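You operate a simulated robot arm through the tools that you are given. There is no shell and no other tool. Be economical: measure what you need, move in short steps, check, and stop when the job is done.

The job below is to be done with a simulated robot arm. You get a single attempt, and the scene is never put back.

## Task
Wipe the blue casing's wall, stick the reject label there and lay it on the reject mat.
Fine: wipe with the orange rag and put it back on the prep mat; the label sits square on the wiped patch. What is to be rubbed or washed off counts as gone when no trace of it is left.
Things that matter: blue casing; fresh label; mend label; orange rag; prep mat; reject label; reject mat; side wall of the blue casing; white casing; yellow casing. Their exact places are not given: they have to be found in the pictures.

The check looks at the end state, three seconds after you hand in, the way a careful person would. Anything else that was tipped, shoved, dropped, spilled or broken makes it a failure.

## Robot
A 7-joint arm with a two-finger parallel gripper on a trunk, on a base that drives. Base frame: it is fixed to the floor where the robot stands at the start and does not move with it; the origin is under the middle of the robot, x ahead of it, y to its left, z up. Readings come in m, degrees, newtons and seconds.
Its first joint turns from -115.0 to 115.0 degrees. Places, roughly: prep mat [0.6, 0.2, 1]; reject mat [0.5, 0.8, 0.7]; side wall of the blue casing [0.5, -0.4, 1]. Payload 3.91 kg.
The TCP is the grasp point between the finger pads, 0.03 m short of the fingertips. In the tool frame z runs along the fingers and y along their closing line. The gripper opens to 0.11 m. The fingers are 0.02 m wide and 0.01 m thick; the gripper's body (0.048 by 0.112 m) begins 0.055 m behind the TCP.
Orientation is told as [roll, pitch, yaw] about the base's x, y, z axes, in that order, counted from this pose: with the fingers straight down and closing along the base's y, the tool's x points along the base's -x, its y along +y and its z along -z.

## Interface
- The arm moves only by the tool apply_moves. Its argument "increments" is a list that holds one entry, the list of rows, each a list of 7 numbers: the finger opening in m, from 0 to 0.11, then the shift along the base's x, y, z in units of 300 mm (1.0 is 300 mm), then the turn, a rotation vector about the base's x, y, z in units of 120 degrees (1.0 is 120 degrees). In form: [[[jaw, x, y, z, rx, ry, rz], ...]]. A call has 1 to 8 rows; each row is the pose to reach, as a shift and turn from the pose commanded when the call began. A call with a number of a shift or a turn outside -1 to 1 is refused whole. Rows are played at 5 a second. More than 0.05 m and 8.6 degrees between two rows, or a gripper value outside its range, and nothing of the call is played. Where a pose cannot be reached the arm comes as near as it can. A force on the tool above 40 N (or 10 N above the force at the start of the call, whichever is more), or a blocked arm, ends the call early, and 0.2 s more pass. Each finger travels about 0.108 m/s and halts on what it meets, pressing with about 36 N; the grip force reading is that of the motor and also rises with nothing between the fingers. The clock runs only during rows and for 0.2 s after the last one: add rows that repeat a pose to give the fingers time. The reply holds the time, the measured pose of the TCP, the force on the tool along the base axes, the opening and the grip force, in the units named above and with some noise, with the torque about the TCP (base axes, N m) and any sound that the robot's microphone picked up.
- Cameras (640 x 400 px; columns grow to the right, rows downward): "scene" is now at [0.0151, 0.1596, 1.6771]; the picture's right is [0.08, -1.00, 0.00], its down [-0.79, -0.07, -0.61] and it looks along [0.61, 0.05, -0.79] (base axes); focal length 255 px, centre (320, 200). "wrist" rides on the gripper at [0.072, 0.017, -0.103] in the tool frame; the picture's right is [-0.23, 0.97, 0.00], its down [-0.76, -0.18, -0.62] and it looks along [-0.61, -0.14, 0.78] (tool axes); focal length 222 px, centre (320, 200).
- camera(camera): a new picture of that camera. It takes no simulated time.
- slide_trunk(by): slides the trunk up (or, below 0, down) by that many m; the arm and the scene camera ride with it, the base frame stays. It gives what a move gives, with no picture.
- base_move(legs): drives the robot by 1 to 6 legs, each [ahead, turn to the left] in m and degrees, along the robot's own axes; the way and the turn of a leg run together, so that a leg with both is an arc; at most 1.5 m and 180 degrees a leg. The arm and the cameras ride along, it lands a little off, and it stops where it bumps. It gives what a move gives.
- pan_tilt(pan, tilt): turns the head with the scene camera to pan (to the left, within 155 degrees either way) and tilt (down, from -29 to 69), counted from straight ahead of the robot. It gives what a move gives.
- pixel_to_xyz(camera, pixels): for up to 12 pixels [column, row] of the newest picture of that camera ("zoom" is the newest enlarged one), the place [x, y, z] in the base frame of the surface seen there, good to about 0.003 m. It takes no simulated time.
- enlarge(camera, box): a new picture of the part [left, top, right, bottom] of that camera's present view, enlarged. It takes no simulated time.
- finish_job(): hands the job in; it is judged then, once.

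Keep the steps short. Do not move on a guess: measure, check each grasp and each placing, and mend mistakes. In all there are 80 turns and 48 pictures (those below and enlarged ones count). Leave the gripper open and the arm clear of the work at the hand-in unless told otherwise, and finish with a single line.

The tools are called after "Call:" as a command line: name --argument value ..., lists and objects as JSON in quotes. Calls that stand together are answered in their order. apply_moves: Moves the arm, as the interface text tells. Its arguments: {"type":"object","properties":{"increments":{"type":"array","items":{"type":"array","items":{"type":"array","items":{"type":"number"}}}}},"required":["increments"]} The other tools are called the same way: slide_trunk (by) slides the trunk up or down; base_move (legs) drives the base; pan_tilt (pan, tilt) turns the head that bears the scene camera; camera (camera) takes a picture; pixel_to_xyz (camera, pixels) gives the place of the surface under pixels of a picture; enlarge (camera, box) takes an enlarged picture of a part of a camera's view; finish_job () hands the job in.

At the start:

```text
t: 0.0
eef_pos: [0.533, 0.0351, 1.3194]
ee_rot: [0.0, 0.0, 0.0]
wrist_force: [0.5, -0.1, -0.6]
moment: [0.01, 0.02, 0.01]
grip_width: 0.1099
finger_force: 0.1
trunk travel left (down, up): [-0.8, 0.19]
robot x, y, heading: [0.0007, -0.0005, 0.1]
head pan, tilt: [4.8, 52.3]
```

scene: 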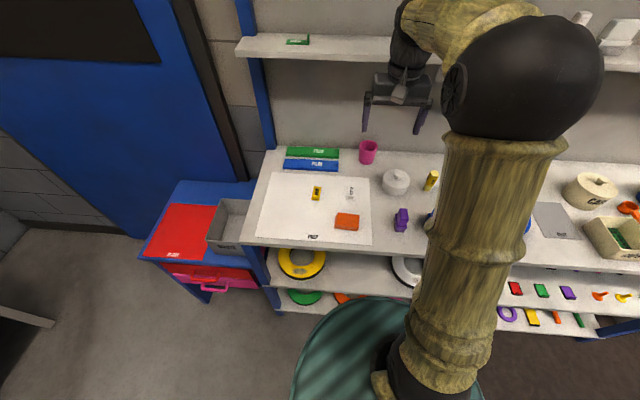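
wrist: 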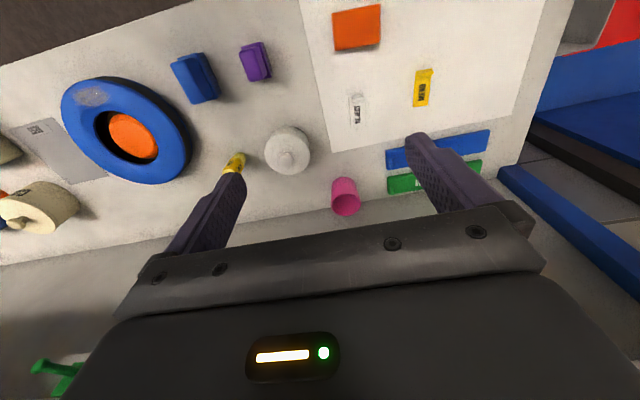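

I see a bench with a white prep mat, an orange rag at (347,221), and a red reject mat at far left. The arm hides part of the bench, so I'll look closer.

Call:
enlarge --camera "scene" --box '[240, 130, 440, 255]'

Call:
enlarge --camera "wrist" --box '[0, 0, 320, 200]'

Call:
enlarge --camera "wrist" --box '[300, 0, 620, 200]'

```text
3.20 times, centred on (340, 192) of scene
```

zoom: 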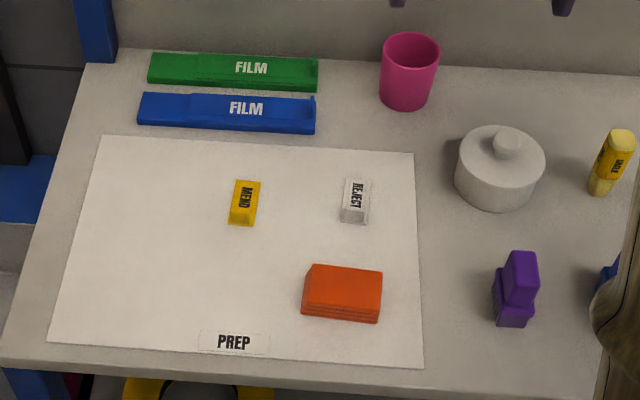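

```text
2.00 times, centred on (160, 100) of wrist
```

zoom: 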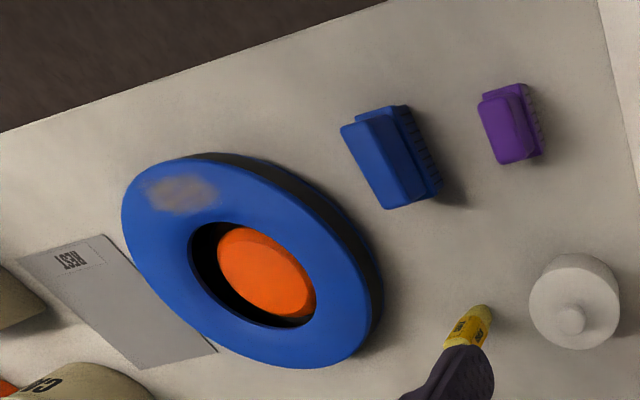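

```text
2.00 times, centred on (460, 100) of wrist
```

zoom: 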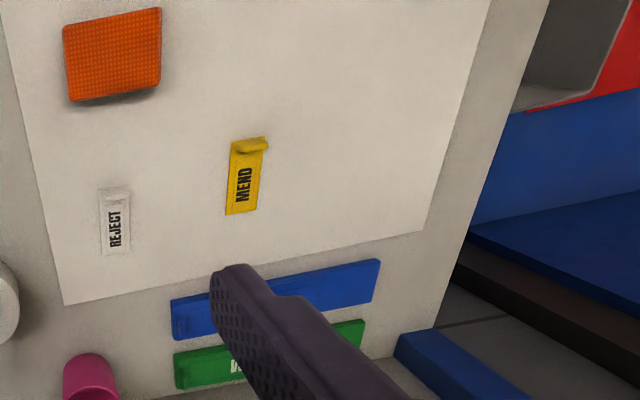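

The blue ring is the blue casing, lying flat with a brownish smudge on its upper side wall. I'll measure the key points from both pictures.

Call:
pixel_to_xyz --camera "wrist" --pixels '[[90, 97], [74, 97], [106, 97], [61, 110], [182, 160], [102, 78], [155, 182], [132, 135], [150, 108], [100, 140], [110, 85], [60, 150]]'

Call:
pixel_to_xyz --camera "scene" --pixels '[[347, 221], [350, 188], [352, 197], [316, 193], [180, 240], [240, 220], [165, 255], [210, 208], [170, 206], [205, 258], [351, 186], [312, 236]]'

Call:
enlarge --camera "scene" --box '[120, 170, 280, 270]'

```text
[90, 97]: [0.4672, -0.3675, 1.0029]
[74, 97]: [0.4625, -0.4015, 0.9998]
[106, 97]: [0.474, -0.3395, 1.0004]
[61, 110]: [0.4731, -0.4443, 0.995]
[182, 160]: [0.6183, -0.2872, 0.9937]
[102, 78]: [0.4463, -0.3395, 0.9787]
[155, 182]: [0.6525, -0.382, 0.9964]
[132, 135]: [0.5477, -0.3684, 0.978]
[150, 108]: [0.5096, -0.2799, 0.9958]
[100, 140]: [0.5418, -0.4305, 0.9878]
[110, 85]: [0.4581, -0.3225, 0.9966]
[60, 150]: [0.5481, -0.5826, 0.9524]
```

```text
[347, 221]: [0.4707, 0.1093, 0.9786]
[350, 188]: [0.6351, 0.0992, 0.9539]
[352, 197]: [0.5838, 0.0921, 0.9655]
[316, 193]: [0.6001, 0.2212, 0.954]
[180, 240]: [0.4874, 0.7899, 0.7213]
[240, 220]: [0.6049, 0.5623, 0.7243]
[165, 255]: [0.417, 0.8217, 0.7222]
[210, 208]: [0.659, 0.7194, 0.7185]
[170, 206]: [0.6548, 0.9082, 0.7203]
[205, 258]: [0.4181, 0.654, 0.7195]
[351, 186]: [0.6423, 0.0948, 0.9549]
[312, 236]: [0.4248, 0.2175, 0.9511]
```

```text
4.00 times, centred on (200, 220) of scene
```

zoom: 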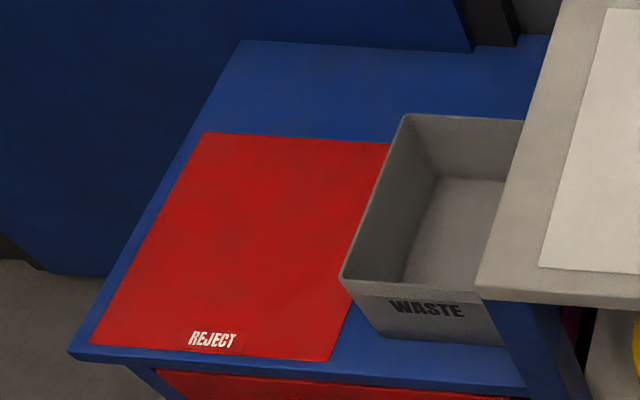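

Next I'll pan the head to see the right side of the bench beyond the arm.

Call:
pan_tilt --pan -35 --tilt 50

Call:
camera --camera "scene"

```text
t: 1.1
eef_pos: [0.5319, 0.0353, 1.3188]
ee_rot: [0.0, 0.0, -0.1]
wrist_force: [0.7, 0.3, 0.8]
moment: [-0.02, -0.03, 0.0]
grip_width: 0.1098
finger_force: 0.1
trunk travel left (down, up): [-0.8, 0.19]
robot x, y, heading: [0.0029, -0.002, -0.4]
head pan, tilt: [-35.0, 50.0]
```

```text
41 pictures are left
```

scene: 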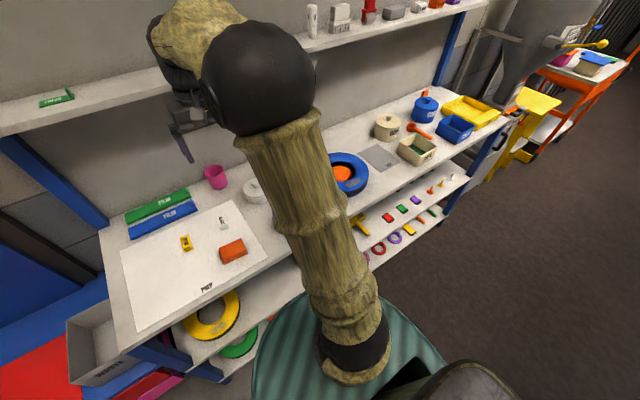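

Call:
enlarge --camera "scene" --box '[310, 80, 470, 180]'

Call:
pixel_to_xyz --camera "scene" --pixels '[[342, 172], [355, 191], [338, 152], [366, 172], [350, 154], [330, 160], [223, 226], [222, 219], [232, 250], [245, 237], [222, 246], [368, 162]]'

```text
4.00 times, centred on (390, 130) of scene
```

zoom: 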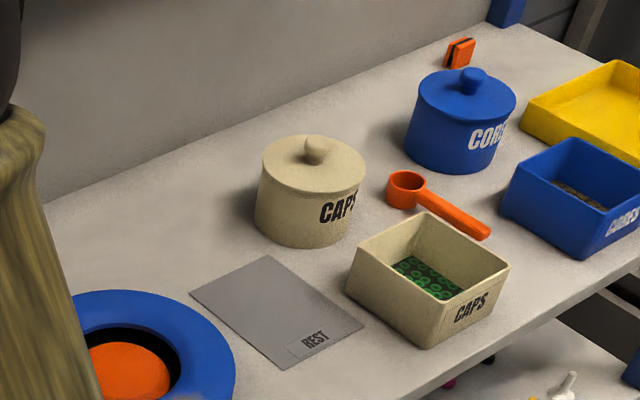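

```text
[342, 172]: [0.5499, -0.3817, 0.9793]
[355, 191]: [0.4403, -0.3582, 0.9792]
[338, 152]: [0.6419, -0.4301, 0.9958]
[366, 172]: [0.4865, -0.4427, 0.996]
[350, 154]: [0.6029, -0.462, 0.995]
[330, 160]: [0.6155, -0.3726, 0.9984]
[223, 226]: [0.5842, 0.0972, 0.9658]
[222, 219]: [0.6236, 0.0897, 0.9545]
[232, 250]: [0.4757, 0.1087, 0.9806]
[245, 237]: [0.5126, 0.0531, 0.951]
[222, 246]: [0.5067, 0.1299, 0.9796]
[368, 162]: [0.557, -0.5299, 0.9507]
```

The rag sits near (0.487, 0.107) with its top at 0.98. I'll move the arm above it for a closer wrist view.

Call:
apply_moves --increments '[[[0.11, -0.03, 0.047, -0.12, 0, 0, 0], [0.11, -0.06, 0.093, -0.24, 0, 0, 0], [0.11, -0.09, 0.14, -0.36, 0, 0, 0], [0.11, -0.12, 0.187, -0.48, 0, 0, 0], [0.11, -0.15, 0.233, -0.6, 0, 0, 0], [0.11, -0.15, 0.233, -0.6, 0, 0, 0]]]'

Call:
camera --camera "wrist"

```text
t: 2.5
eef_pos: [0.4873, 0.1055, 1.1395]
ee_rot: [0.0, 0.0, 0.0]
wrist_force: [-0.9, -0.3, 0.3]
moment: [0.0, -0.01, 0.02]
grip_width: 0.1102
finger_force: 0.0
trunk travel left (down, up): [-0.8, 0.19]
robot x, y, heading: [-0.0007, 0.0004, -0.2]
head pan, tilt: [-35.0, 50.0]
```

```text
39 pictures are left
```

wrist: 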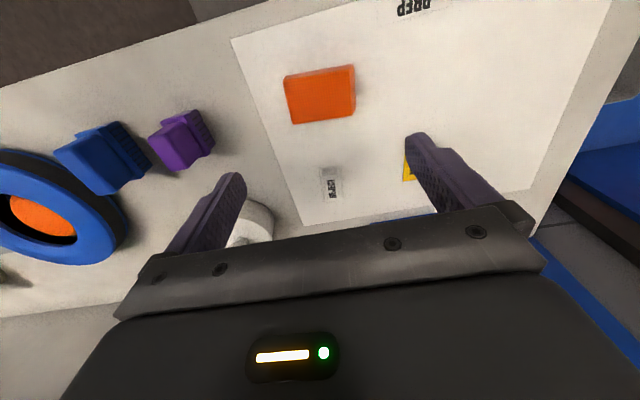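

I'll measure the rag's corners and the label.

Call:
pixel_to_xyz --camera "wrist" --pixels '[[287, 78], [352, 68], [353, 111], [292, 120], [320, 94], [328, 172], [331, 195], [323, 185], [341, 185], [328, 178], [300, 98], [340, 93]]'

Call:
enlarge --camera "wrist" --box '[260, 50, 420, 210]'

```text
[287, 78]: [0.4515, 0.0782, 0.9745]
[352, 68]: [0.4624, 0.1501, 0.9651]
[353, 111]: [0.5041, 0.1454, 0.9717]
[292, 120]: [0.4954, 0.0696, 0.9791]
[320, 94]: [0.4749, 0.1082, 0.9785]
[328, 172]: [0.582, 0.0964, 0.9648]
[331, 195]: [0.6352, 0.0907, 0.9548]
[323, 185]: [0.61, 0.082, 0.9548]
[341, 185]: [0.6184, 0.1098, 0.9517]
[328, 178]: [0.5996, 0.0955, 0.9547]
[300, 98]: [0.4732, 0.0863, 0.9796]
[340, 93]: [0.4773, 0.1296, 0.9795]
```

```text
2.50 times, centred on (340, 130) of wrist
```

zoom: 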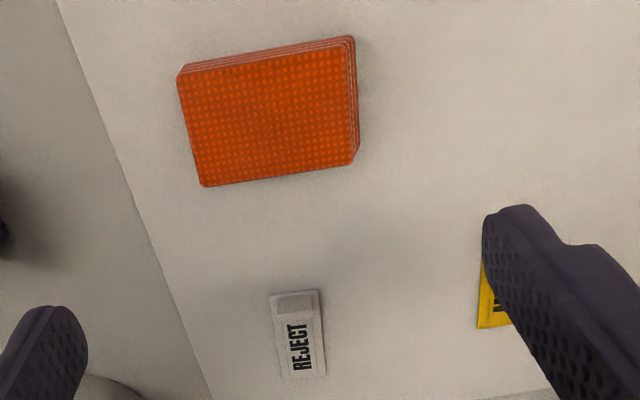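

The rag is centred at (0.476, 0.109), about 0.076 by 0.05 m and yawed about -7°. I'll descend with the fingers open over its long sides and yaw -7°.

Call:
apply_moves --increments '[[[0.11, -0.037, 0.012, -0.1, 0, 0, -0.058], [0.11, -0.037, 0.012, -0.22, 0, 0, -0.058], [0.11, -0.037, 0.012, -0.34, 0, 0, -0.058], [0.11, -0.037, 0.012, -0.42, 0, 0, -0.058], [0.11, -0.037, 0.012, -0.5, 0, 0, -0.058], [0.11, -0.037, 0.012, -0.5, 0, 0, -0.058]]]'

Call:
camera --camera "wrist"

```text
t: 3.9
eef_pos: [0.4788, 0.1091, 0.989]
ee_rot: [0.0, -0.1, -6.9]
wrist_force: [0.2, 0.0, 0.5]
moment: [-0.02, -0.02, 0.01]
grip_width: 0.1102
finger_force: 0.1
trunk travel left (down, up): [-0.8, 0.19]
robot x, y, heading: [-0.0025, -0.001, -0.2]
head pan, tilt: [-35.0, 50.0]
```

```text
37 pictures are left
```

wrist: 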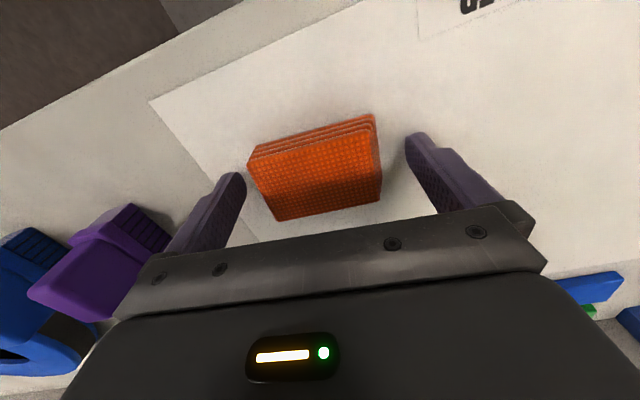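

The fingers straddle the rag, so I'll close on it.

Call:
apply_moves --increments '[[[0.07, 0, 0, 0, 0, 0, 0], [0.06, 0, 0, 0, 0, 0, 0], [0.06, 0, 0, 0, 0, 0, 0]]]'

```text
t: 4.7
eef_pos: [0.4781, 0.1083, 0.9881]
ee_rot: [0.0, -0.1, -7.0]
wrist_force: [0.8, -1.5, 0.2]
moment: [0.0, 0.02, 0.0]
grip_width: 0.0793
finger_force: 36.1
trunk travel left (down, up): [-0.8, 0.19]
robot x, y, heading: [-0.0, 0.0, 0.3]
head pan, tilt: [-35.0, 50.0]
```

The rag is gripped at 0.079 m. I'll lift it and check.

Call:
apply_moves --increments '[[[0.06, 0, 0, 0.1, 0, 0, 0], [0.06, 0, 0, 0.2, 0, 0, 0], [0.06, 0, -0.1, 0.33, 0, 0, 0], [0.06, 0, -0.25, 0.4, 0, 0, 0.015], [0.06, 0, -0.4, 0.4, 0, 0, 0.03], [0.06, 0, -0.55, 0.4, 0, 0, 0.045], [0.06, 0, -0.7, 0.4, 0, 0, 0.058], [0.06, 0, -0.85, 0.4, 0, 0, 0.058]]]'

Call:
camera --camera "wrist"

```text
t: 6.5
eef_pos: [0.4766, -0.1493, 1.1086]
ee_rot: [0.1, 0.0, 0.1]
wrist_force: [0.7, 0.2, -1.3]
moment: [0.02, 0.03, -0.02]
grip_width: 0.0794
finger_force: 36.0
trunk travel left (down, up): [-0.8, 0.19]
robot x, y, heading: [-0.0024, 0.0006, 0.1]
head pan, tilt: [-35.0, 50.0]
```

```text
36 pictures are left
```

wrist: 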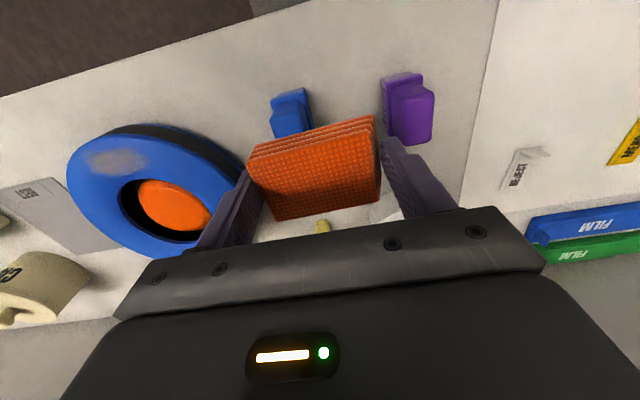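

The rag is held. I'll measure the smudge and the ring more closely.

Call:
enlarge --camera "wrist" --box '[40, 110, 260, 260]'

Call:
pixel_to_xyz --camera "wrist" --pixels '[[117, 163], [88, 163], [146, 160], [118, 150], [118, 175], [72, 178], [125, 136], [170, 205], [122, 195], [100, 205], [160, 165], [205, 180]]'

```text
2.67 times, centred on (150, 185) of wrist
```

zoom: 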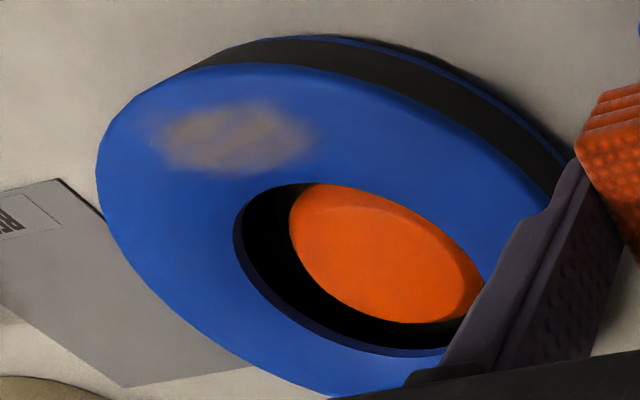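

```text
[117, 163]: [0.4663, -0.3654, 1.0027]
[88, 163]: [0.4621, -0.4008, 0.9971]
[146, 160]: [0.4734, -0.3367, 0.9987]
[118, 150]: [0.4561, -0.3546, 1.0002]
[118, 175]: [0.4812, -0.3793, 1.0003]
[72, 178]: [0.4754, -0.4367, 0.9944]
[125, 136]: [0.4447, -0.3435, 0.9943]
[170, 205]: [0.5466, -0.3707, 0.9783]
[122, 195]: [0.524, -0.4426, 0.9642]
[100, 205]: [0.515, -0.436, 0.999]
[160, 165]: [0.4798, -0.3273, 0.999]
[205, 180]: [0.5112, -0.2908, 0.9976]
```

The smudge is centred at (0.467, -0.366), spanning about ±0.035 in y and ±0.015 in x, at z≈1.002. I'll move the rag above it.

Call:
apply_moves --increments '[[[0.06, -0.006, -0.15, 0, 0, 0, 0], [0.06, -0.012, -0.3, 0, 0, 0, 0], [0.06, -0.02, -0.45, 0, 0, 0, 0], [0.06, -0.026, -0.6, 0, 0, 0, 0], [0.06, -0.032, -0.722, 0, 0, 0, 0], [0.06, -0.032, -0.722, -0.13, 0, 0, 0], [0.06, -0.032, -0.722, -0.18, 0, 0, 0], [0.06, -0.032, -0.722, -0.18, 0, 0, 0]]]'

Call:
camera --camera "wrist"

```text
t: 8.3
eef_pos: [0.4663, -0.363, 1.0558]
ee_rot: [0.0, 0.0, 0.0]
wrist_force: [0.5, 0.1, 0.0]
moment: [0.0, -0.03, 0.02]
grip_width: 0.0786
finger_force: 35.8
trunk travel left (down, up): [-0.8, 0.19]
robot x, y, heading: [0.0041, 0.0015, -0.0]
head pan, tilt: [-35.0, 50.0]
```

```text
34 pictures are left
```

wrist: 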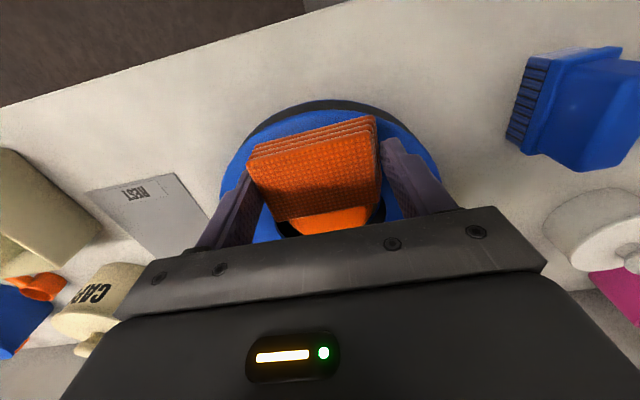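

Now I'll lower in small steps and watch the force.

Call:
apply_moves --increments '[[[0.06, 0, 0, -0.03, 0, 0, 0], [0.06, 0, 0, -0.045, 0, 0, 0], [0.06, 0, 0, -0.055, 0, 0, 0], [0.06, 0, 0, -0.055, 0, 0, 0]]]'

```text
t: 9.3
eef_pos: [0.4669, -0.3633, 1.0386]
ee_rot: [0.0, 0.1, -0.1]
wrist_force: [-0.4, 0.1, 0.5]
moment: [0.01, 0.0, 0.04]
grip_width: 0.0787
finger_force: 36.2
trunk travel left (down, up): [-0.8, 0.19]
robot x, y, heading: [-0.0025, -0.0006, 0.1]
head pan, tilt: [-35.0, 50.0]
```

Call:
apply_moves --increments '[[[0.06, 0, 0, -0.007, 0, 0, 0], [0.06, 0, 0, -0.013, 0, 0, 0], [0.06, 0, 0, -0.013, 0, 0, 0]]]'

```text
t: 10.1
eef_pos: [0.467, -0.364, 1.0381]
ee_rot: [-0.3, -0.4, 0.2]
wrist_force: [3.6, -0.9, 32.1]
moment: [0.26, 0.2, 0.05]
grip_width: 0.0791
finger_force: 36.4
trunk travel left (down, up): [-0.8, 0.19]
robot x, y, heading: [0.0027, 0.0001, -0.0]
head pan, tilt: [-35.0, 50.0]
```

Contact is firm at 32 N. I'll back off to about 10 N and rub with small strokes.

Call:
apply_moves --increments '[[[0.06, 0, 0, 0.008, 0, 0, 0], [0.06, 0, 0.05, 0.008, 0, 0, 0], [0.06, 0, -0.05, 0.008, 0, 0, 0], [0.06, 0, 0.05, 0.008, 0, 0, 0], [0.06, 0, -0.05, 0.008, 0, 0, 0], [0.06, 0, 0, 0.008, 0, 0, 0]]]'

Call:
camera --camera "wrist"

```text
t: 11.5
eef_pos: [0.4659, -0.3652, 1.0372]
ee_rot: [-0.2, 0.0, -0.2]
wrist_force: [-1.9, -9.8, 12.5]
moment: [-0.16, 0.0, -0.05]
grip_width: 0.0788
finger_force: 35.7
trunk travel left (down, up): [-0.8, 0.19]
robot x, y, heading: [-0.002, 0.0004, 0.1]
head pan, tilt: [-35.0, 50.0]
```

```text
33 pictures are left
```

wrist: 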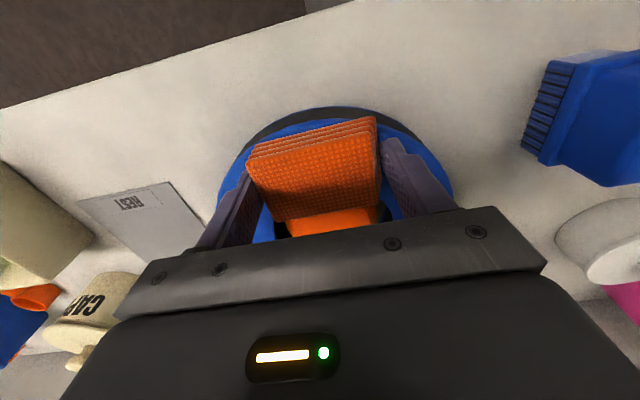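

I'll do strokes in x too, then lift to check.

Call:
apply_moves --increments '[[[0.06, 0.04, 0.03, 0, 0, 0, 0], [0.06, -0.04, 0.03, 0, 0, 0, 0], [0.06, 0.04, -0.03, 0, 0, 0, 0], [0.06, -0.04, -0.03, 0, 0, 0, 0], [0.06, 0, 0.05, 0, 0, 0, 0], [0.06, 0, -0.05, 0, 0, 0, 0], [0.06, 0, 0, 0.06, 0, 0, 0], [0.06, 0, 0.16, 0.2, 0, 0, 0]]]'

Call:
apply_moves --increments '[[[0.06, 0, 0.15, 0.05, 0, 0, 0], [0.06, 0, 0.3, 0.05, 0, 0, 0], [0.06, 0, 0.45, 0.05, 0, 0, 0], [0.06, 0, 0.6, 0.05, 0, 0, 0], [0.06, 0, 0.6, 0.05, 0, 0, 0]]]'

Call:
enlarge --camera "wrist" --box '[40, 80, 280, 260]'

```text
refused: row 8 steps farther than a row can; nothing moved
```

```text
t: 12.7
eef_pos: [0.4676, -0.1845, 1.0494]
ee_rot: [-0.1, 0.1, 0.0]
wrist_force: [0.0, 0.9, 0.5]
moment: [-0.01, 0.0, 0.01]
grip_width: 0.0788
finger_force: 36.5
trunk travel left (down, up): [-0.8, 0.19]
robot x, y, heading: [0.0015, -0.0012, 0.0]
head pan, tilt: [-35.0, 50.0]
```

```text
2.22 times, centred on (160, 170) of wrist
```

zoom: 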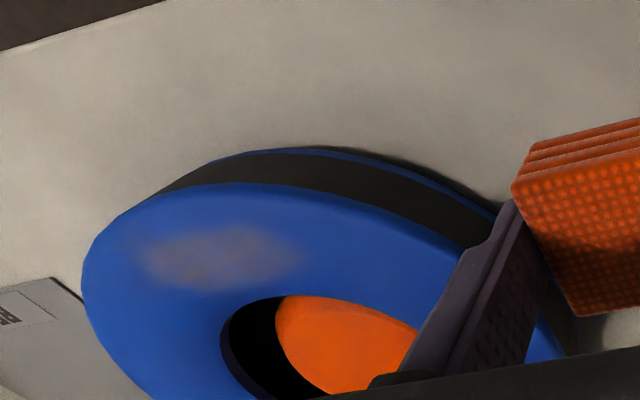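

The first batch was refused and the second played alone, so I'll check that nothing was touched. The smudge has faded but is still there.

Call:
camera --camera "wrist"

```text
31 pictures are left
```

wrist: 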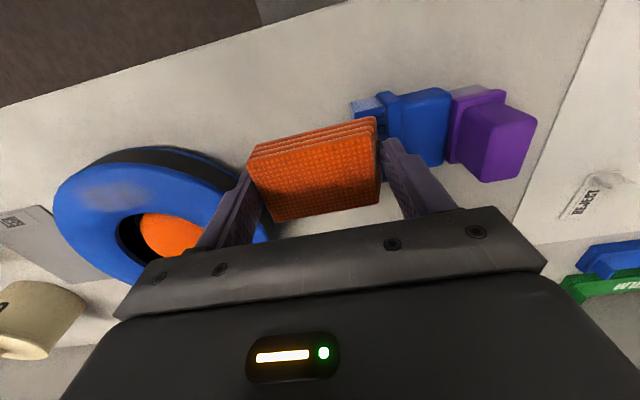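

I'll measure the brushes to see whether the blue one moved.

Call:
pixel_to_xyz --camera "wrist" --pixels '[[425, 105], [425, 140], [400, 98], [445, 95], [440, 160], [368, 105], [485, 97], [500, 140], [460, 140], [525, 115], [470, 100], [500, 95]]'

Call:
camera --camera "scene"

```text
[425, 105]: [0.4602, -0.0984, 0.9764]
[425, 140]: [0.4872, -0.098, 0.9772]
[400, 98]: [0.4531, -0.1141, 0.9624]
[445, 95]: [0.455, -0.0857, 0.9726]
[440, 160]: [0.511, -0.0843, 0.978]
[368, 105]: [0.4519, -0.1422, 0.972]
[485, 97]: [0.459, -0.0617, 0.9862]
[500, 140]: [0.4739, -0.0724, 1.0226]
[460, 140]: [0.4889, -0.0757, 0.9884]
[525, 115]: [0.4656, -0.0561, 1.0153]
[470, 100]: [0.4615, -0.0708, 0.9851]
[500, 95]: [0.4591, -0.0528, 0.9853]
```

```text
30 pictures are left
```

scene: 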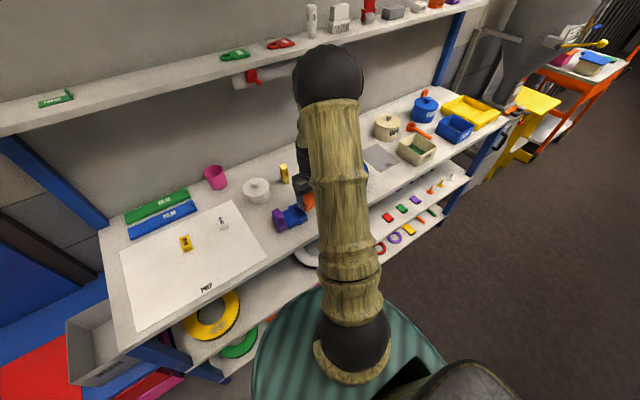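

The blue brush looks toppled against the purple one. I'll raise the rag and look closely.

Call:
apply_moves --increments '[[[0.06, 0, 0, 0.1, 0, 0, 0], [0.06, 0, -0.08, 0.2, 0, 0, 0], [0.06, 0, -0.16, 0.3, 0, 0, 0], [0.06, 0, -0.16, 0.3, 0, 0, 0]]]'

Call:
enlarge --camera "scene" --box '[220, 150, 340, 250]'

Call:
enlarge --camera "wrist" --box '[260, 50, 520, 230]'

```text
t: 13.7
eef_pos: [0.4657, -0.2323, 1.1426]
ee_rot: [0.0, 0.2, -0.1]
wrist_force: [-0.2, 0.3, 0.1]
moment: [0.01, -0.02, 0.0]
grip_width: 0.0788
finger_force: 36.6
trunk travel left (down, up): [-0.8, 0.19]
robot x, y, heading: [0.0026, 0.0015, -0.1]
head pan, tilt: [-35.0, 50.0]
```

```text
4.00 times, centred on (280, 200) of scene
```

zoom: 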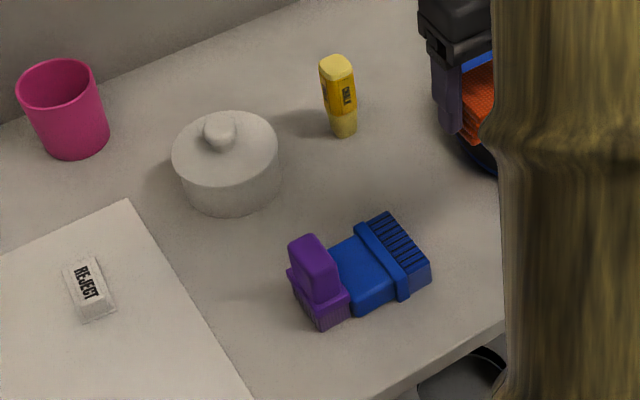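

```text
2.22 times, centred on (390, 140) of wrist
```

zoom: 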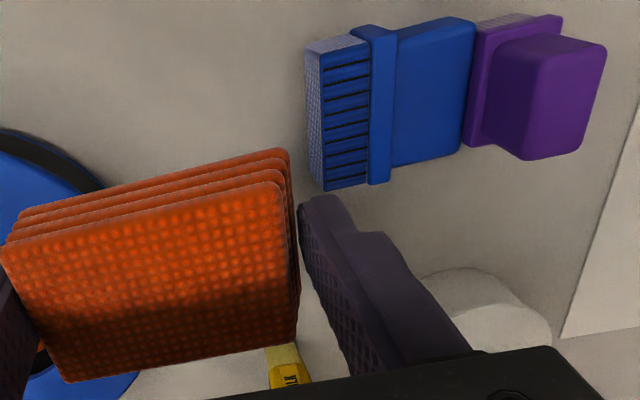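

The blue brush has been tipped onto its side by the rag. Earlier frames let me work out where it stood, so I'll set it upright there. First I'll measure both brushes now.

Call:
pixel_to_xyz --camera "zoom" --pixels '[[312, 60], [325, 185], [345, 50], [375, 35], [385, 175], [395, 40], [465, 25], [462, 140], [430, 90], [555, 20], [482, 30], [345, 110]]'

Call:
pixel_to_xyz --camera "wrist" --pixels '[[384, 76], [396, 78], [393, 106], [402, 124], [389, 120], [449, 118], [451, 109], [478, 120], [483, 60], [455, 60], [470, 72], [495, 75]]'

```text
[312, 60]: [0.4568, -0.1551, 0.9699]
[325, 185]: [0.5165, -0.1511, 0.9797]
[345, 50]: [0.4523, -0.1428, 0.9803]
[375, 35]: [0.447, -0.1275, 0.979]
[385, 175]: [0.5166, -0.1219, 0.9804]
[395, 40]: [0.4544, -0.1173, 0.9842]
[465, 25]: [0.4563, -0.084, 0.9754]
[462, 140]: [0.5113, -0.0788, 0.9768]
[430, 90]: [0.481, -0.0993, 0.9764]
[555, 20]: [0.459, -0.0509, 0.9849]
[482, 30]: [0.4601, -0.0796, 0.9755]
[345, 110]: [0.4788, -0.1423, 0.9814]
```

```text
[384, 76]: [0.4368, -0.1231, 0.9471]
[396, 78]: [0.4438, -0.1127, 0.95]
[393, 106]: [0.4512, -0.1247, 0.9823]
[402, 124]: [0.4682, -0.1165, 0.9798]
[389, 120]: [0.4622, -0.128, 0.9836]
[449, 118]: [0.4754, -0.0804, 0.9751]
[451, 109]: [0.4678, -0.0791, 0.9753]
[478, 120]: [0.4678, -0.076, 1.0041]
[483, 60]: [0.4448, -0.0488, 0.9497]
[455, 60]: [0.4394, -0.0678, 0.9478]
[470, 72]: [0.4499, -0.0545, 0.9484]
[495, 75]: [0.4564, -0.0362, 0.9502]
```

Height and footprint are clear: the brush stood upright at about (0.485, -0.172), 0.075 tall. It can be set up again more safely once the casing is out of the way. I'll go back to wiping now, first above the smudge.

Call:
apply_moves --increments '[[[0.06, 0, -0.15, 0, 0, 0, 0], [0.06, 0, -0.3, 0, 0, 0, 0], [0.06, 0.003, -0.445, -0.05, 0, 0, 0], [0.06, 0.003, -0.445, -0.2, 0, 0, 0], [0.06, 0.003, -0.445, -0.3, 0, 0, 0], [0.06, 0.003, -0.445, -0.34, 0, 0, 0], [0.06, 0.003, -0.445, -0.353, 0, 0, 0]]]'

```text
t: 15.3
eef_pos: [0.4681, -0.3652, 1.0385]
ee_rot: [-0.1, -0.3, 0.0]
wrist_force: [1.5, 2.0, 12.6]
moment: [0.21, 0.06, 0.03]
grip_width: 0.0785
finger_force: 35.7
trunk travel left (down, up): [-0.8, 0.19]
robot x, y, heading: [0.0001, 0.0008, -0.0]
head pan, tilt: [-35.0, 50.0]
```

The rag is pressed with about 12 N. I'll rub to and fro.

Call:
apply_moves --increments '[[[0.06, 0.02, 0.06, 0, 0, 0, 0], [0.06, 0.02, -0.06, 0, 0, 0, 0], [0.06, -0.02, 0.06, 0, 0, 0, 0], [0.06, -0.02, -0.06, 0, 0, 0, 0], [0.06, 0, 0.06, 0, 0, 0, 0], [0.06, 0, -0.06, 0, 0, 0, 0], [0.06, 0.03, 0.06, 0, 0, 0, 0], [0.06, 0, 0, 0, 0, 0, 0]]]'

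Call:
apply_moves --increments '[[[0.06, 0.02, 0.06, 0, 0, 0, 0], [0.06, 0.02, -0.06, 0, 0, 0, 0], [0.06, -0.02, 0.06, 0, 0, 0, 0], [0.06, -0.02, -0.06, 0, 0, 0, 0], [0.06, 0, 0.06, 0, 0, 0, 0], [0.06, 0, -0.06, 0, 0, 0, 0], [0.06, 0.03, 0.06, 0, 0, 0, 0], [0.06, 0, 0, 0, 0, 0, 0]]]'

```text
t: 17.1
eef_pos: [0.467, -0.3649, 1.0379]
ee_rot: [0.1, -0.1, 0.2]
wrist_force: [4.6, 5.0, 7.9]
moment: [-0.06, -0.17, 0.14]
grip_width: 0.0788
finger_force: 35.7
trunk travel left (down, up): [-0.8, 0.19]
robot x, y, heading: [-0.0025, 0.0041, 0.0]
head pan, tilt: [-35.0, 50.0]
```

```text
t: 18.9
eef_pos: [0.4716, -0.3572, 1.0378]
ee_rot: [0.2, -0.4, 0.4]
wrist_force: [11.8, 16.0, 24.5]
moment: [0.11, -0.19, 0.04]
grip_width: 0.0787
finger_force: 35.6
trunk travel left (down, up): [-0.8, 0.19]
robot x, y, heading: [0.0008, -0.0005, 0.1]
head pan, tilt: [-35.0, 50.0]
```

I'll lift straight up well clear, then shift sideways at height to inspect.

Call:
apply_moves --increments '[[[0.06, 0, 0, 0.12, 0, 0, 0], [0.06, 0, 0, 0.28, 0, 0, 0], [0.06, 0, 0, 0.42, 0, 0, 0], [0.06, 0, 0.15, 0.42, 0, 0, 0], [0.06, 0, 0.3, 0.42, 0, 0, 0], [0.06, 0, 0.45, 0.42, 0, 0, 0], [0.06, 0, 0.45, 0.42, 0, 0, 0]]]'

Call:
enlarge --camera "wrist" --box '[40, 80, 280, 260]'

```text
t: 20.5
eef_pos: [0.4676, -0.2296, 1.1642]
ee_rot: [0.0, 0.0, -0.2]
wrist_force: [0.7, 0.1, 0.2]
moment: [0.0, -0.01, -0.01]
grip_width: 0.0788
finger_force: 35.5
trunk travel left (down, up): [-0.8, 0.19]
robot x, y, heading: [0.0002, 0.0023, 0.1]
head pan, tilt: [-35.0, 50.0]
```

```text
2.22 times, centred on (160, 170) of wrist
```

zoom: 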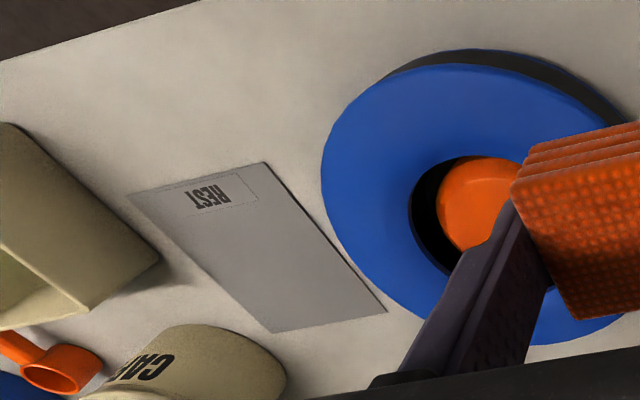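

It looks clean. I'll take a tighter look.

Call:
enlarge --camera "wrist" --box '[155, 95, 265, 165]'

Call:
pixel_to_xyz --camera "wrist" --pixels '[[205, 128], [225, 110], [162, 150], [200, 180], [228, 155], [216, 180], [237, 126], [170, 130], [230, 167], [199, 165]]'

```text
5.71 times, centred on (210, 130) of wrist
```

zoom: 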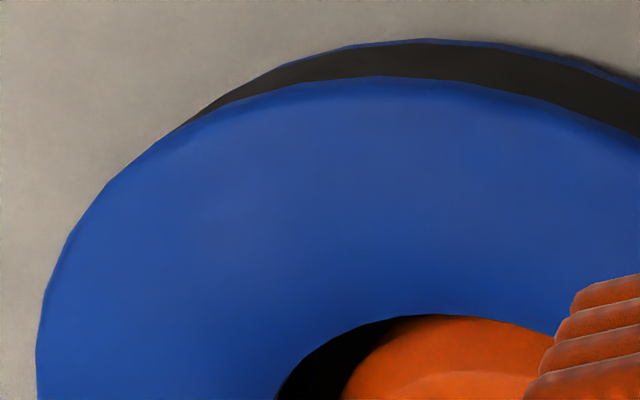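

```text
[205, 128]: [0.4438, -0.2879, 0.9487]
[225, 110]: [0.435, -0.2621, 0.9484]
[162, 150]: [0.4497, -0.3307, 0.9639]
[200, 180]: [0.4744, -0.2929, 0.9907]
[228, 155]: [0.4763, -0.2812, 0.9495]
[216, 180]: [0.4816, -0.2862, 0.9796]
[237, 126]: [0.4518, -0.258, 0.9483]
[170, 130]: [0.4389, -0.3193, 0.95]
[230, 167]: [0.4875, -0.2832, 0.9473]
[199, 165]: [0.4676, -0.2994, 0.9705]
```

Those readings came from the older full picture, so I'll use the zoom picture instead.

Call:
pixel_to_xyz --camera "zoom" --pixels '[[220, 225], [320, 200], [420, 190], [60, 270], [420, 82], [270, 300], [400, 330], [250, 110], [630, 140], [290, 150], [350, 250]]'

```text
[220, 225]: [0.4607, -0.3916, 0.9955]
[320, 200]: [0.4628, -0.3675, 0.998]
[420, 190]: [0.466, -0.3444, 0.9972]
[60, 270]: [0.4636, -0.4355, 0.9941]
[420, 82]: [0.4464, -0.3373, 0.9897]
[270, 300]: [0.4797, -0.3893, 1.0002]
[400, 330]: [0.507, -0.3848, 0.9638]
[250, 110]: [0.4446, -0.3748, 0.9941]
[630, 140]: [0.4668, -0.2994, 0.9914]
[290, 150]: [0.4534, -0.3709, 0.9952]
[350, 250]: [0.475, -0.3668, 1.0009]
```

There's a very faint lighter area near (0.461, -0.39), so I'll make one more pass to be sure.

Call:
apply_moves --increments '[[[0.06, 0, -0.15, 0, 0, 0, 0], [0.06, 0, -0.3, 0, 0, 0, 0], [0.06, -0.005, -0.475, 0, 0, 0, 0], [0.06, -0.005, -0.475, -0.15, 0, 0, 0], [0.06, -0.005, -0.475, -0.3, 0, 0, 0], [0.06, -0.005, -0.475, -0.4, 0, 0, 0], [0.06, -0.005, -0.475, -0.425, 0, 0, 0], [0.06, -0.005, -0.475, -0.425, 0, 0, 0]]]'

Call:
apply_moves --increments '[[[0.06, 0.02, 0.05, 0, 0, 0, 0], [0.06, 0.02, -0.05, 0, 0, 0, 0], [0.06, -0.02, 0.05, 0, 0, 0, 0], [0.06, -0.02, -0.05, 0, 0, 0, 0], [0.06, 0, 0.05, 0, 0, 0, 0], [0.06, 0, -0.05, 0, 0, 0, 0], [0.06, 0.02, 0.05, 0, 0, 0, 0], [0.06, 0, 0, 0, 0, 0, 0]]]'

Call:
apply_moves --increments '[[[0.06, 0, 0, 0.12, 0, 0, 0], [0.06, 0, 0, 0.28, 0, 0, 0], [0.06, 0, 0, 0.42, 0, 0, 0], [0.06, 0, 0.15, 0.42, 0, 0, 0], [0.06, 0, 0.3, 0.42, 0, 0, 0], [0.06, 0, 0.45, 0.42, 0, 0, 0], [0.06, 0, 0.45, 0.42, 0, 0, 0]]]'

Call:
enlarge --camera "wrist" --box '[130, 85, 270, 175]'

```text
refused: row 3 steps farther than a row can; nothing moved
```

```text
t: 22.3
eef_pos: [0.4685, -0.2324, 1.1625]
ee_rot: [0.1, 0.0, -0.1]
wrist_force: [0.2, -0.8, -1.0]
moment: [0.05, 0.0, 0.01]
grip_width: 0.0787
finger_force: 35.8
trunk travel left (down, up): [-0.8, 0.19]
robot x, y, heading: [0.0035, 0.0008, 0.0]
head pan, tilt: [-35.0, 50.0]
```

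```text
t: 23.9
eef_pos: [0.4661, -0.0956, 1.2896]
ee_rot: [-0.1, -0.1, -0.1]
wrist_force: [0.8, 0.1, -0.2]
moment: [0.0, -0.04, -0.01]
grip_width: 0.0784
finger_force: 36.2
trunk travel left (down, up): [-0.8, 0.19]
robot x, y, heading: [-0.0005, -0.0008, -0.1]
head pan, tilt: [-35.0, 50.0]
```

```text
4.44 times, centred on (200, 130) of wrist
```

zoom: 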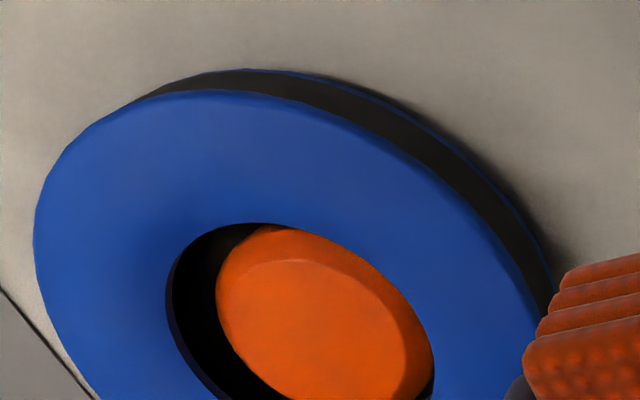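

One batch was refused again, and the rest ran harmlessly in the air. From here on I'll send each move on its own. The wall looks uniformly blue, but I'll do one more pass to be sure.

Call:
apply_moves --increments '[[[0.06, 0, -0.131, -0.06, 0, 0, 0], [0.06, 0, -0.262, -0.12, 0, 0, 0], [0.06, 0, -0.393, -0.18, 0, 0, 0], [0.06, 0, -0.524, -0.24, 0, 0, 0], [0.06, 0, -0.655, -0.3, 0, 0, 0], [0.06, 0, -0.786, -0.36, 0, 0, 0], [0.06, 0, -0.921, -0.42, 0, 0, 0], [0.06, 0, -0.921, -0.42, 0, 0, 0]]]'

```text
t: 25.7
eef_pos: [0.4684, -0.3742, 1.1634]
ee_rot: [-0.1, 0.0, 0.0]
wrist_force: [-0.5, 0.3, -0.1]
moment: [-0.01, -0.01, -0.01]
grip_width: 0.0787
finger_force: 36.1
trunk travel left (down, up): [-0.8, 0.19]
robot x, y, heading: [0.0004, 0.0036, -0.2]
head pan, tilt: [-35.0, 50.0]
```

Call:
apply_moves --increments '[[[0.06, 0, 0, -0.16, 0, 0, 0], [0.06, 0, 0, -0.32, 0, 0, 0], [0.06, 0, 0, -0.4, 0, 0, 0], [0.06, 0, 0, -0.422, 0, 0, 0], [0.06, 0, 0.05, -0.422, 0, 0, 0], [0.06, 0, -0.05, -0.422, 0, 0, 0], [0.06, -0.02, 0.05, -0.422, 0, 0, 0], [0.06, -0.02, -0.05, -0.422, 0, 0, 0]]]'

```text
t: 27.5
eef_pos: [0.4627, -0.387, 1.0381]
ee_rot: [0.1, 0.0, -0.1]
wrist_force: [-0.1, -0.8, 0.6]
moment: [0.05, -0.01, -0.02]
grip_width: 0.0785
finger_force: 36.2
trunk travel left (down, up): [-0.8, 0.19]
robot x, y, heading: [-0.0015, -0.0004, 0.1]
head pan, tilt: [-35.0, 50.0]
```

Contact is barely there at 0.6 N, so I'll press about 1.5 mm more and stroke.

Call:
apply_moves --increments '[[[0.06, 0, 0, -0.006, 0, 0, 0], [0.06, 0, 0.1, -0.006, 0, 0, 0], [0.06, 0, 0, -0.006, 0, 0, 0], [0.06, 0.02, 0.1, -0.006, 0, 0, 0], [0.06, 0.02, 0, -0.006, 0, 0, 0], [0.06, 0.04, 0.1, -0.006, 0, 0, 0], [0.06, 0.04, 0, -0.006, 0, 0, 0], [0.06, 0.02, 0.05, -0.006, 0, 0, 0]]]'

```text
t: 29.3
eef_pos: [0.471, -0.3742, 1.0354]
ee_rot: [-0.6, -0.5, 0.1]
wrist_force: [19.1, -14.4, 32.7]
moment: [0.09, -0.26, -0.11]
grip_width: 0.0787
finger_force: 35.9
trunk travel left (down, up): [-0.8, 0.19]
robot x, y, heading: [0.0042, 0.0014, 0.3]
head pan, tilt: [-35.0, 50.0]
```

That was a strong rub. I'll lift off.

Call:
apply_moves --increments '[[[0.06, 0, 0, 0.15, 0, 0, 0], [0.06, 0, 0, 0.3, 0, 0, 0], [0.06, 0, 0, 0.42, 0, 0, 0], [0.06, 0, 0.15, 0.42, 0, 0, 0], [0.06, 0, 0.3, 0.42, 0, 0, 0], [0.06, 0, 0.45, 0.42, 0, 0, 0], [0.06, 0, 0.6, 0.42, 0, 0, 0], [0.06, 0, 0.6, 0.42, 0, 0, 0]]]'

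Call:
camera --camera "wrist"

```text
t: 31.1
eef_pos: [0.4683, -0.192, 1.1594]
ee_rot: [0.0, 0.1, -0.1]
wrist_force: [-0.8, 0.3, -0.2]
moment: [0.01, -0.01, -0.01]
grip_width: 0.0788
finger_force: 35.9
trunk travel left (down, up): [-0.8, 0.19]
robot x, y, heading: [0.0016, -0.0025, -0.1]
head pan, tilt: [-35.0, 50.0]
```

```text
24 pictures are left
```

wrist: 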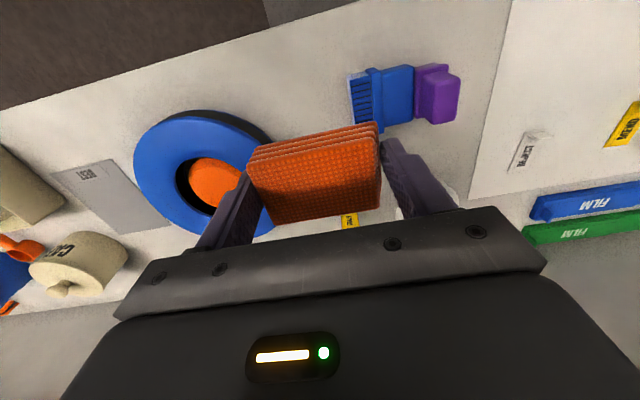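

The wall is clean. I'll measure the casing's rim and hole here while heading back with the rag.

Call:
pixel_to_xyz --camera "wrist" --pixels '[[137, 165], [180, 118], [155, 127], [150, 205], [200, 120], [232, 140], [176, 178], [195, 160], [225, 165], [212, 185], [190, 207], [238, 125]]'

Call:
apply_moves --increments '[[[0.06, 0.005, 0.15, 0, 0, 0, 0], [0.06, 0.01, 0.3, 0, 0, 0, 0], [0.06, 0.015, 0.45, 0, 0, 0, -0.01], [0.06, 0.02, 0.6, 0, 0, 0, -0.02], [0.06, 0.025, 0.75, 0, 0, 0, -0.03], [0.06, 0.03, 0.9, 0, 0, 0, -0.045], [0.06, 0.033, 0.995, -0.05, 0, 0, -0.058], [0.06, 0.033, 0.995, -0.1, 0, 0, -0.058]]]'

```text
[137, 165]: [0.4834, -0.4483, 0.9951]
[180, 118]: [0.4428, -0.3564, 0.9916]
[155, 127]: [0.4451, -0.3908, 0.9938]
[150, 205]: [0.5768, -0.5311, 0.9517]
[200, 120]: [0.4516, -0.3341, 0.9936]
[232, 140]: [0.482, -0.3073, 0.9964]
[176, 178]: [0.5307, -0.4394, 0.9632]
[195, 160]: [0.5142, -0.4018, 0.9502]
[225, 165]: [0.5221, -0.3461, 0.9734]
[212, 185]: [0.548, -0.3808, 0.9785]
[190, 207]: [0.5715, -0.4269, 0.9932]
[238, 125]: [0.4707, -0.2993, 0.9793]
```

```text
t: 32.9
eef_pos: [0.479, 0.1082, 1.1282]
ee_rot: [-0.1, 0.0, -6.9]
wrist_force: [0.4, -0.3, -0.2]
moment: [0.02, -0.01, 0.01]
grip_width: 0.0787
finger_force: 36.3
trunk travel left (down, up): [-0.8, 0.19]
robot x, y, heading: [-0.0007, -0.0032, -0.0]
head pan, tilt: [-35.0, 50.0]
```

I'm over the rag's old place on the prep mat. I'll lower it and release.

Call:
apply_moves --increments '[[[0.06, 0, 0, -0.15, 0, 0, 0], [0.06, 0, 0, -0.3, 0, 0, 0], [0.06, 0, 0, -0.4, 0, 0, 0], [0.06, 0, 0, -0.455, 0, 0, 0], [0.06, 0, 0, -0.46, 0, 0, 0], [0.1, 0, 0, -0.46, 0, 0, 0], [0.105, 0, 0, -0.46, 0, 0, 0]]]'

```text
t: 34.5
eef_pos: [0.4783, 0.1072, 0.9918]
ee_rot: [-0.1, 0.0, -7.0]
wrist_force: [-0.4, 0.2, -0.2]
moment: [-0.01, 0.03, -0.04]
grip_width: 0.1052
finger_force: 0.0
trunk travel left (down, up): [-0.8, 0.19]
robot x, y, heading: [-0.0007, 0.0033, 0.3]
head pan, tilt: [-35.0, 50.0]
```

The rag is released. I'll raise the arm and look at it and the label.

Call:
apply_moves --increments '[[[0.105, 0, 0, 0.15, 0, 0, 0.0], [0.105, 0, 0, 0.3, 0, 0, 0.0], [0.105, 0.05, -0.02, 0.4, 0, 0, 0.03], [0.105, 0.1, -0.04, 0.4, 0, 0, 0.058], [0.105, 0.1, -0.04, 0.4, 0, 0, 0.058]]]'

Call:
enlarge --camera "wrist" --box '[230, 30, 430, 200]'

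```text
t: 35.7
eef_pos: [0.5065, 0.0962, 1.1129]
ee_rot: [-0.1, -0.1, 0.1]
wrist_force: [0.1, 0.0, 0.1]
moment: [-0.01, 0.04, -0.05]
grip_width: 0.1048
finger_force: 0.1
trunk travel left (down, up): [-0.8, 0.19]
robot x, y, heading: [0.0021, 0.0003, 0.2]
head pan, tilt: [-35.0, 50.0]
```

```text
2.35 times, centred on (330, 115) of wrist
```

zoom: 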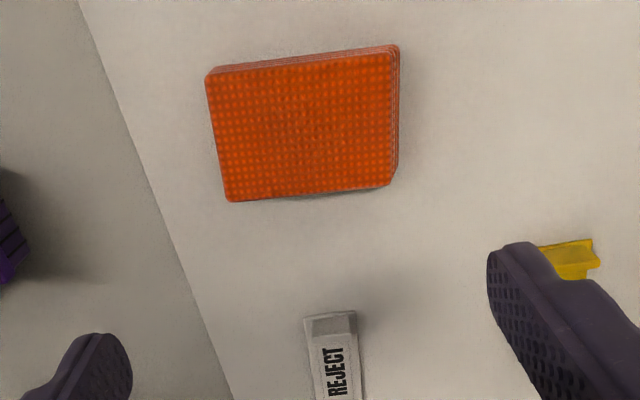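

The rag lies properly on the mat. I'll move forward over the label to see its shape.

Call:
apply_moves --increments '[[[0.105, 0.12, 0, -0.03, 0, 0, 0], [0.105, 0.25, 0, -0.06, 0, 0, 0], [0.105, 0.25, 0, -0.08, 0, 0, 0]]]'

Call:
enlarge --camera "wrist" --box '[240, 40, 400, 180]'

```text
t: 36.5
eef_pos: [0.5807, 0.0972, 1.0877]
ee_rot: [0.1, -0.1, 0.1]
wrist_force: [0.2, 1.4, 0.6]
moment: [0.01, -0.02, 0.01]
grip_width: 0.1047
finger_force: 0.1
trunk travel left (down, up): [-0.8, 0.19]
robot x, y, heading: [-0.002, 0.0009, 0.0]
head pan, tilt: [-35.0, 50.0]
```

```text
2.86 times, centred on (320, 110) of wrist
```

zoom: 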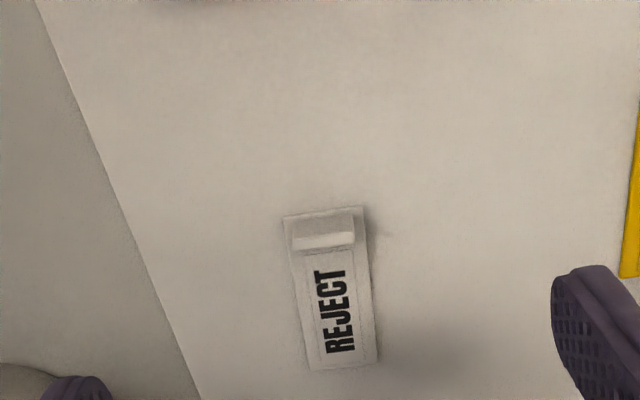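

Call:
pixel_to_xyz --camera "zoom" --pixels '[[285, 216], [362, 208], [375, 362], [312, 369], [320, 222], [298, 222], [350, 215], [298, 248], [352, 242], [325, 245], [335, 310], [325, 235]]'

```text
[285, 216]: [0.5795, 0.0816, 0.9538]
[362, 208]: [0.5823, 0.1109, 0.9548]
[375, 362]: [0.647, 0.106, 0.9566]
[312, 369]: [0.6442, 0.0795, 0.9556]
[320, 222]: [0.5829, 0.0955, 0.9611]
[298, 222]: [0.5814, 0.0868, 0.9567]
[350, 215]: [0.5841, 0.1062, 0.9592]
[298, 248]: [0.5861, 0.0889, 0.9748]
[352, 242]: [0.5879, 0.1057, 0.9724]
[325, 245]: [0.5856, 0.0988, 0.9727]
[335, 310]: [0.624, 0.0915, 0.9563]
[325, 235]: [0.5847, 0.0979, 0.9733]
```

The label is 66 by 28 mm with its centre at (0.613, 0.0945), and an upright tab at its near end (0.585, 0.097, up to z 0.974). I'll grip the tab across y with the tips at about 0.961.

Call:
apply_moves --increments '[[[0.06, 0.014, 0, -0.1, 0, 0, -0.025], [0.06, 0.014, 0, -0.2, 0, 0, -0.025], [0.06, 0.014, 0, -0.28, 0, 0, -0.025], [0.06, 0.014, 0, -0.322, 0, 0, -0.025], [0.06, 0.014, 0, -0.322, 0, 0, -0.025], [0.03, 0.014, 0, -0.322, 0, 0, -0.025], [0.005, 0.014, 0, -0.322, 0, 0, -0.025], [0.005, 0.014, 0, -0.322, 0, 0, -0.025]]]'

```text
t: 38.3
eef_pos: [0.587, 0.095, 0.9898]
ee_rot: [0.1, 0.0, -3.1]
wrist_force: [-0.3, -0.2, 0.1]
moment: [0.01, 0.02, 0.02]
grip_width: 0.0191
finger_force: 35.8
trunk travel left (down, up): [-0.8, 0.19]
robot x, y, heading: [-0.0003, -0.0018, -0.0]
head pan, tilt: [-35.0, 50.0]
```

The tab is gripped at 0.019 m. I'll lift, then turn and travel towards the casing.

Call:
apply_moves --increments '[[[0.005, 0, 0, 0.08, 0, 0, 0], [0.005, 0, 0, 0.22, 0, 0, -0.06], [0.005, -0.03, 0, 0.36, 0, 0, -0.13], [0.005, -0.07, -0.04, 0.48, 0, 0, -0.2], [0.005, -0.12, -0.18, 0.5, 0, 0, -0.26], [0.005, -0.17, -0.32, 0.5, 0, 0, -0.33], [0.005, -0.22, -0.46, 0.5, 0, 0, -0.4], [0.005, -0.27, -0.6, 0.5, 0, 0, -0.47]]]'

Call:
camera --camera "wrist"

```text
t: 40.1
eef_pos: [0.5034, -0.0847, 1.1418]
ee_rot: [-0.1, 0.0, -59.5]
wrist_force: [0.1, -0.2, -0.7]
moment: [0.02, -0.02, -0.01]
grip_width: 0.0194
finger_force: 36.3
trunk travel left (down, up): [-0.8, 0.19]
robot x, y, heading: [-0.0003, 0.0012, -0.3]
head pan, tilt: [-35.0, 50.0]
```

```text
21 pictures are left
```

wrist: 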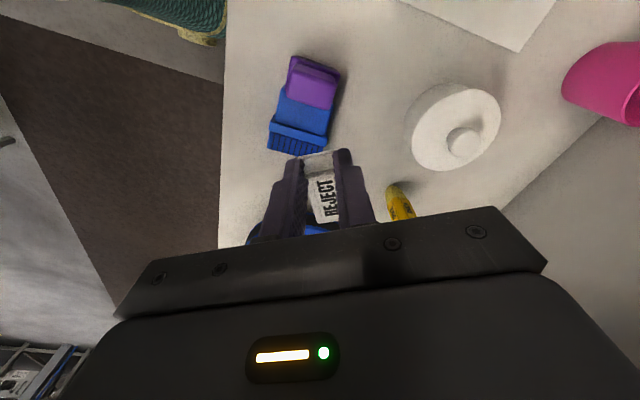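

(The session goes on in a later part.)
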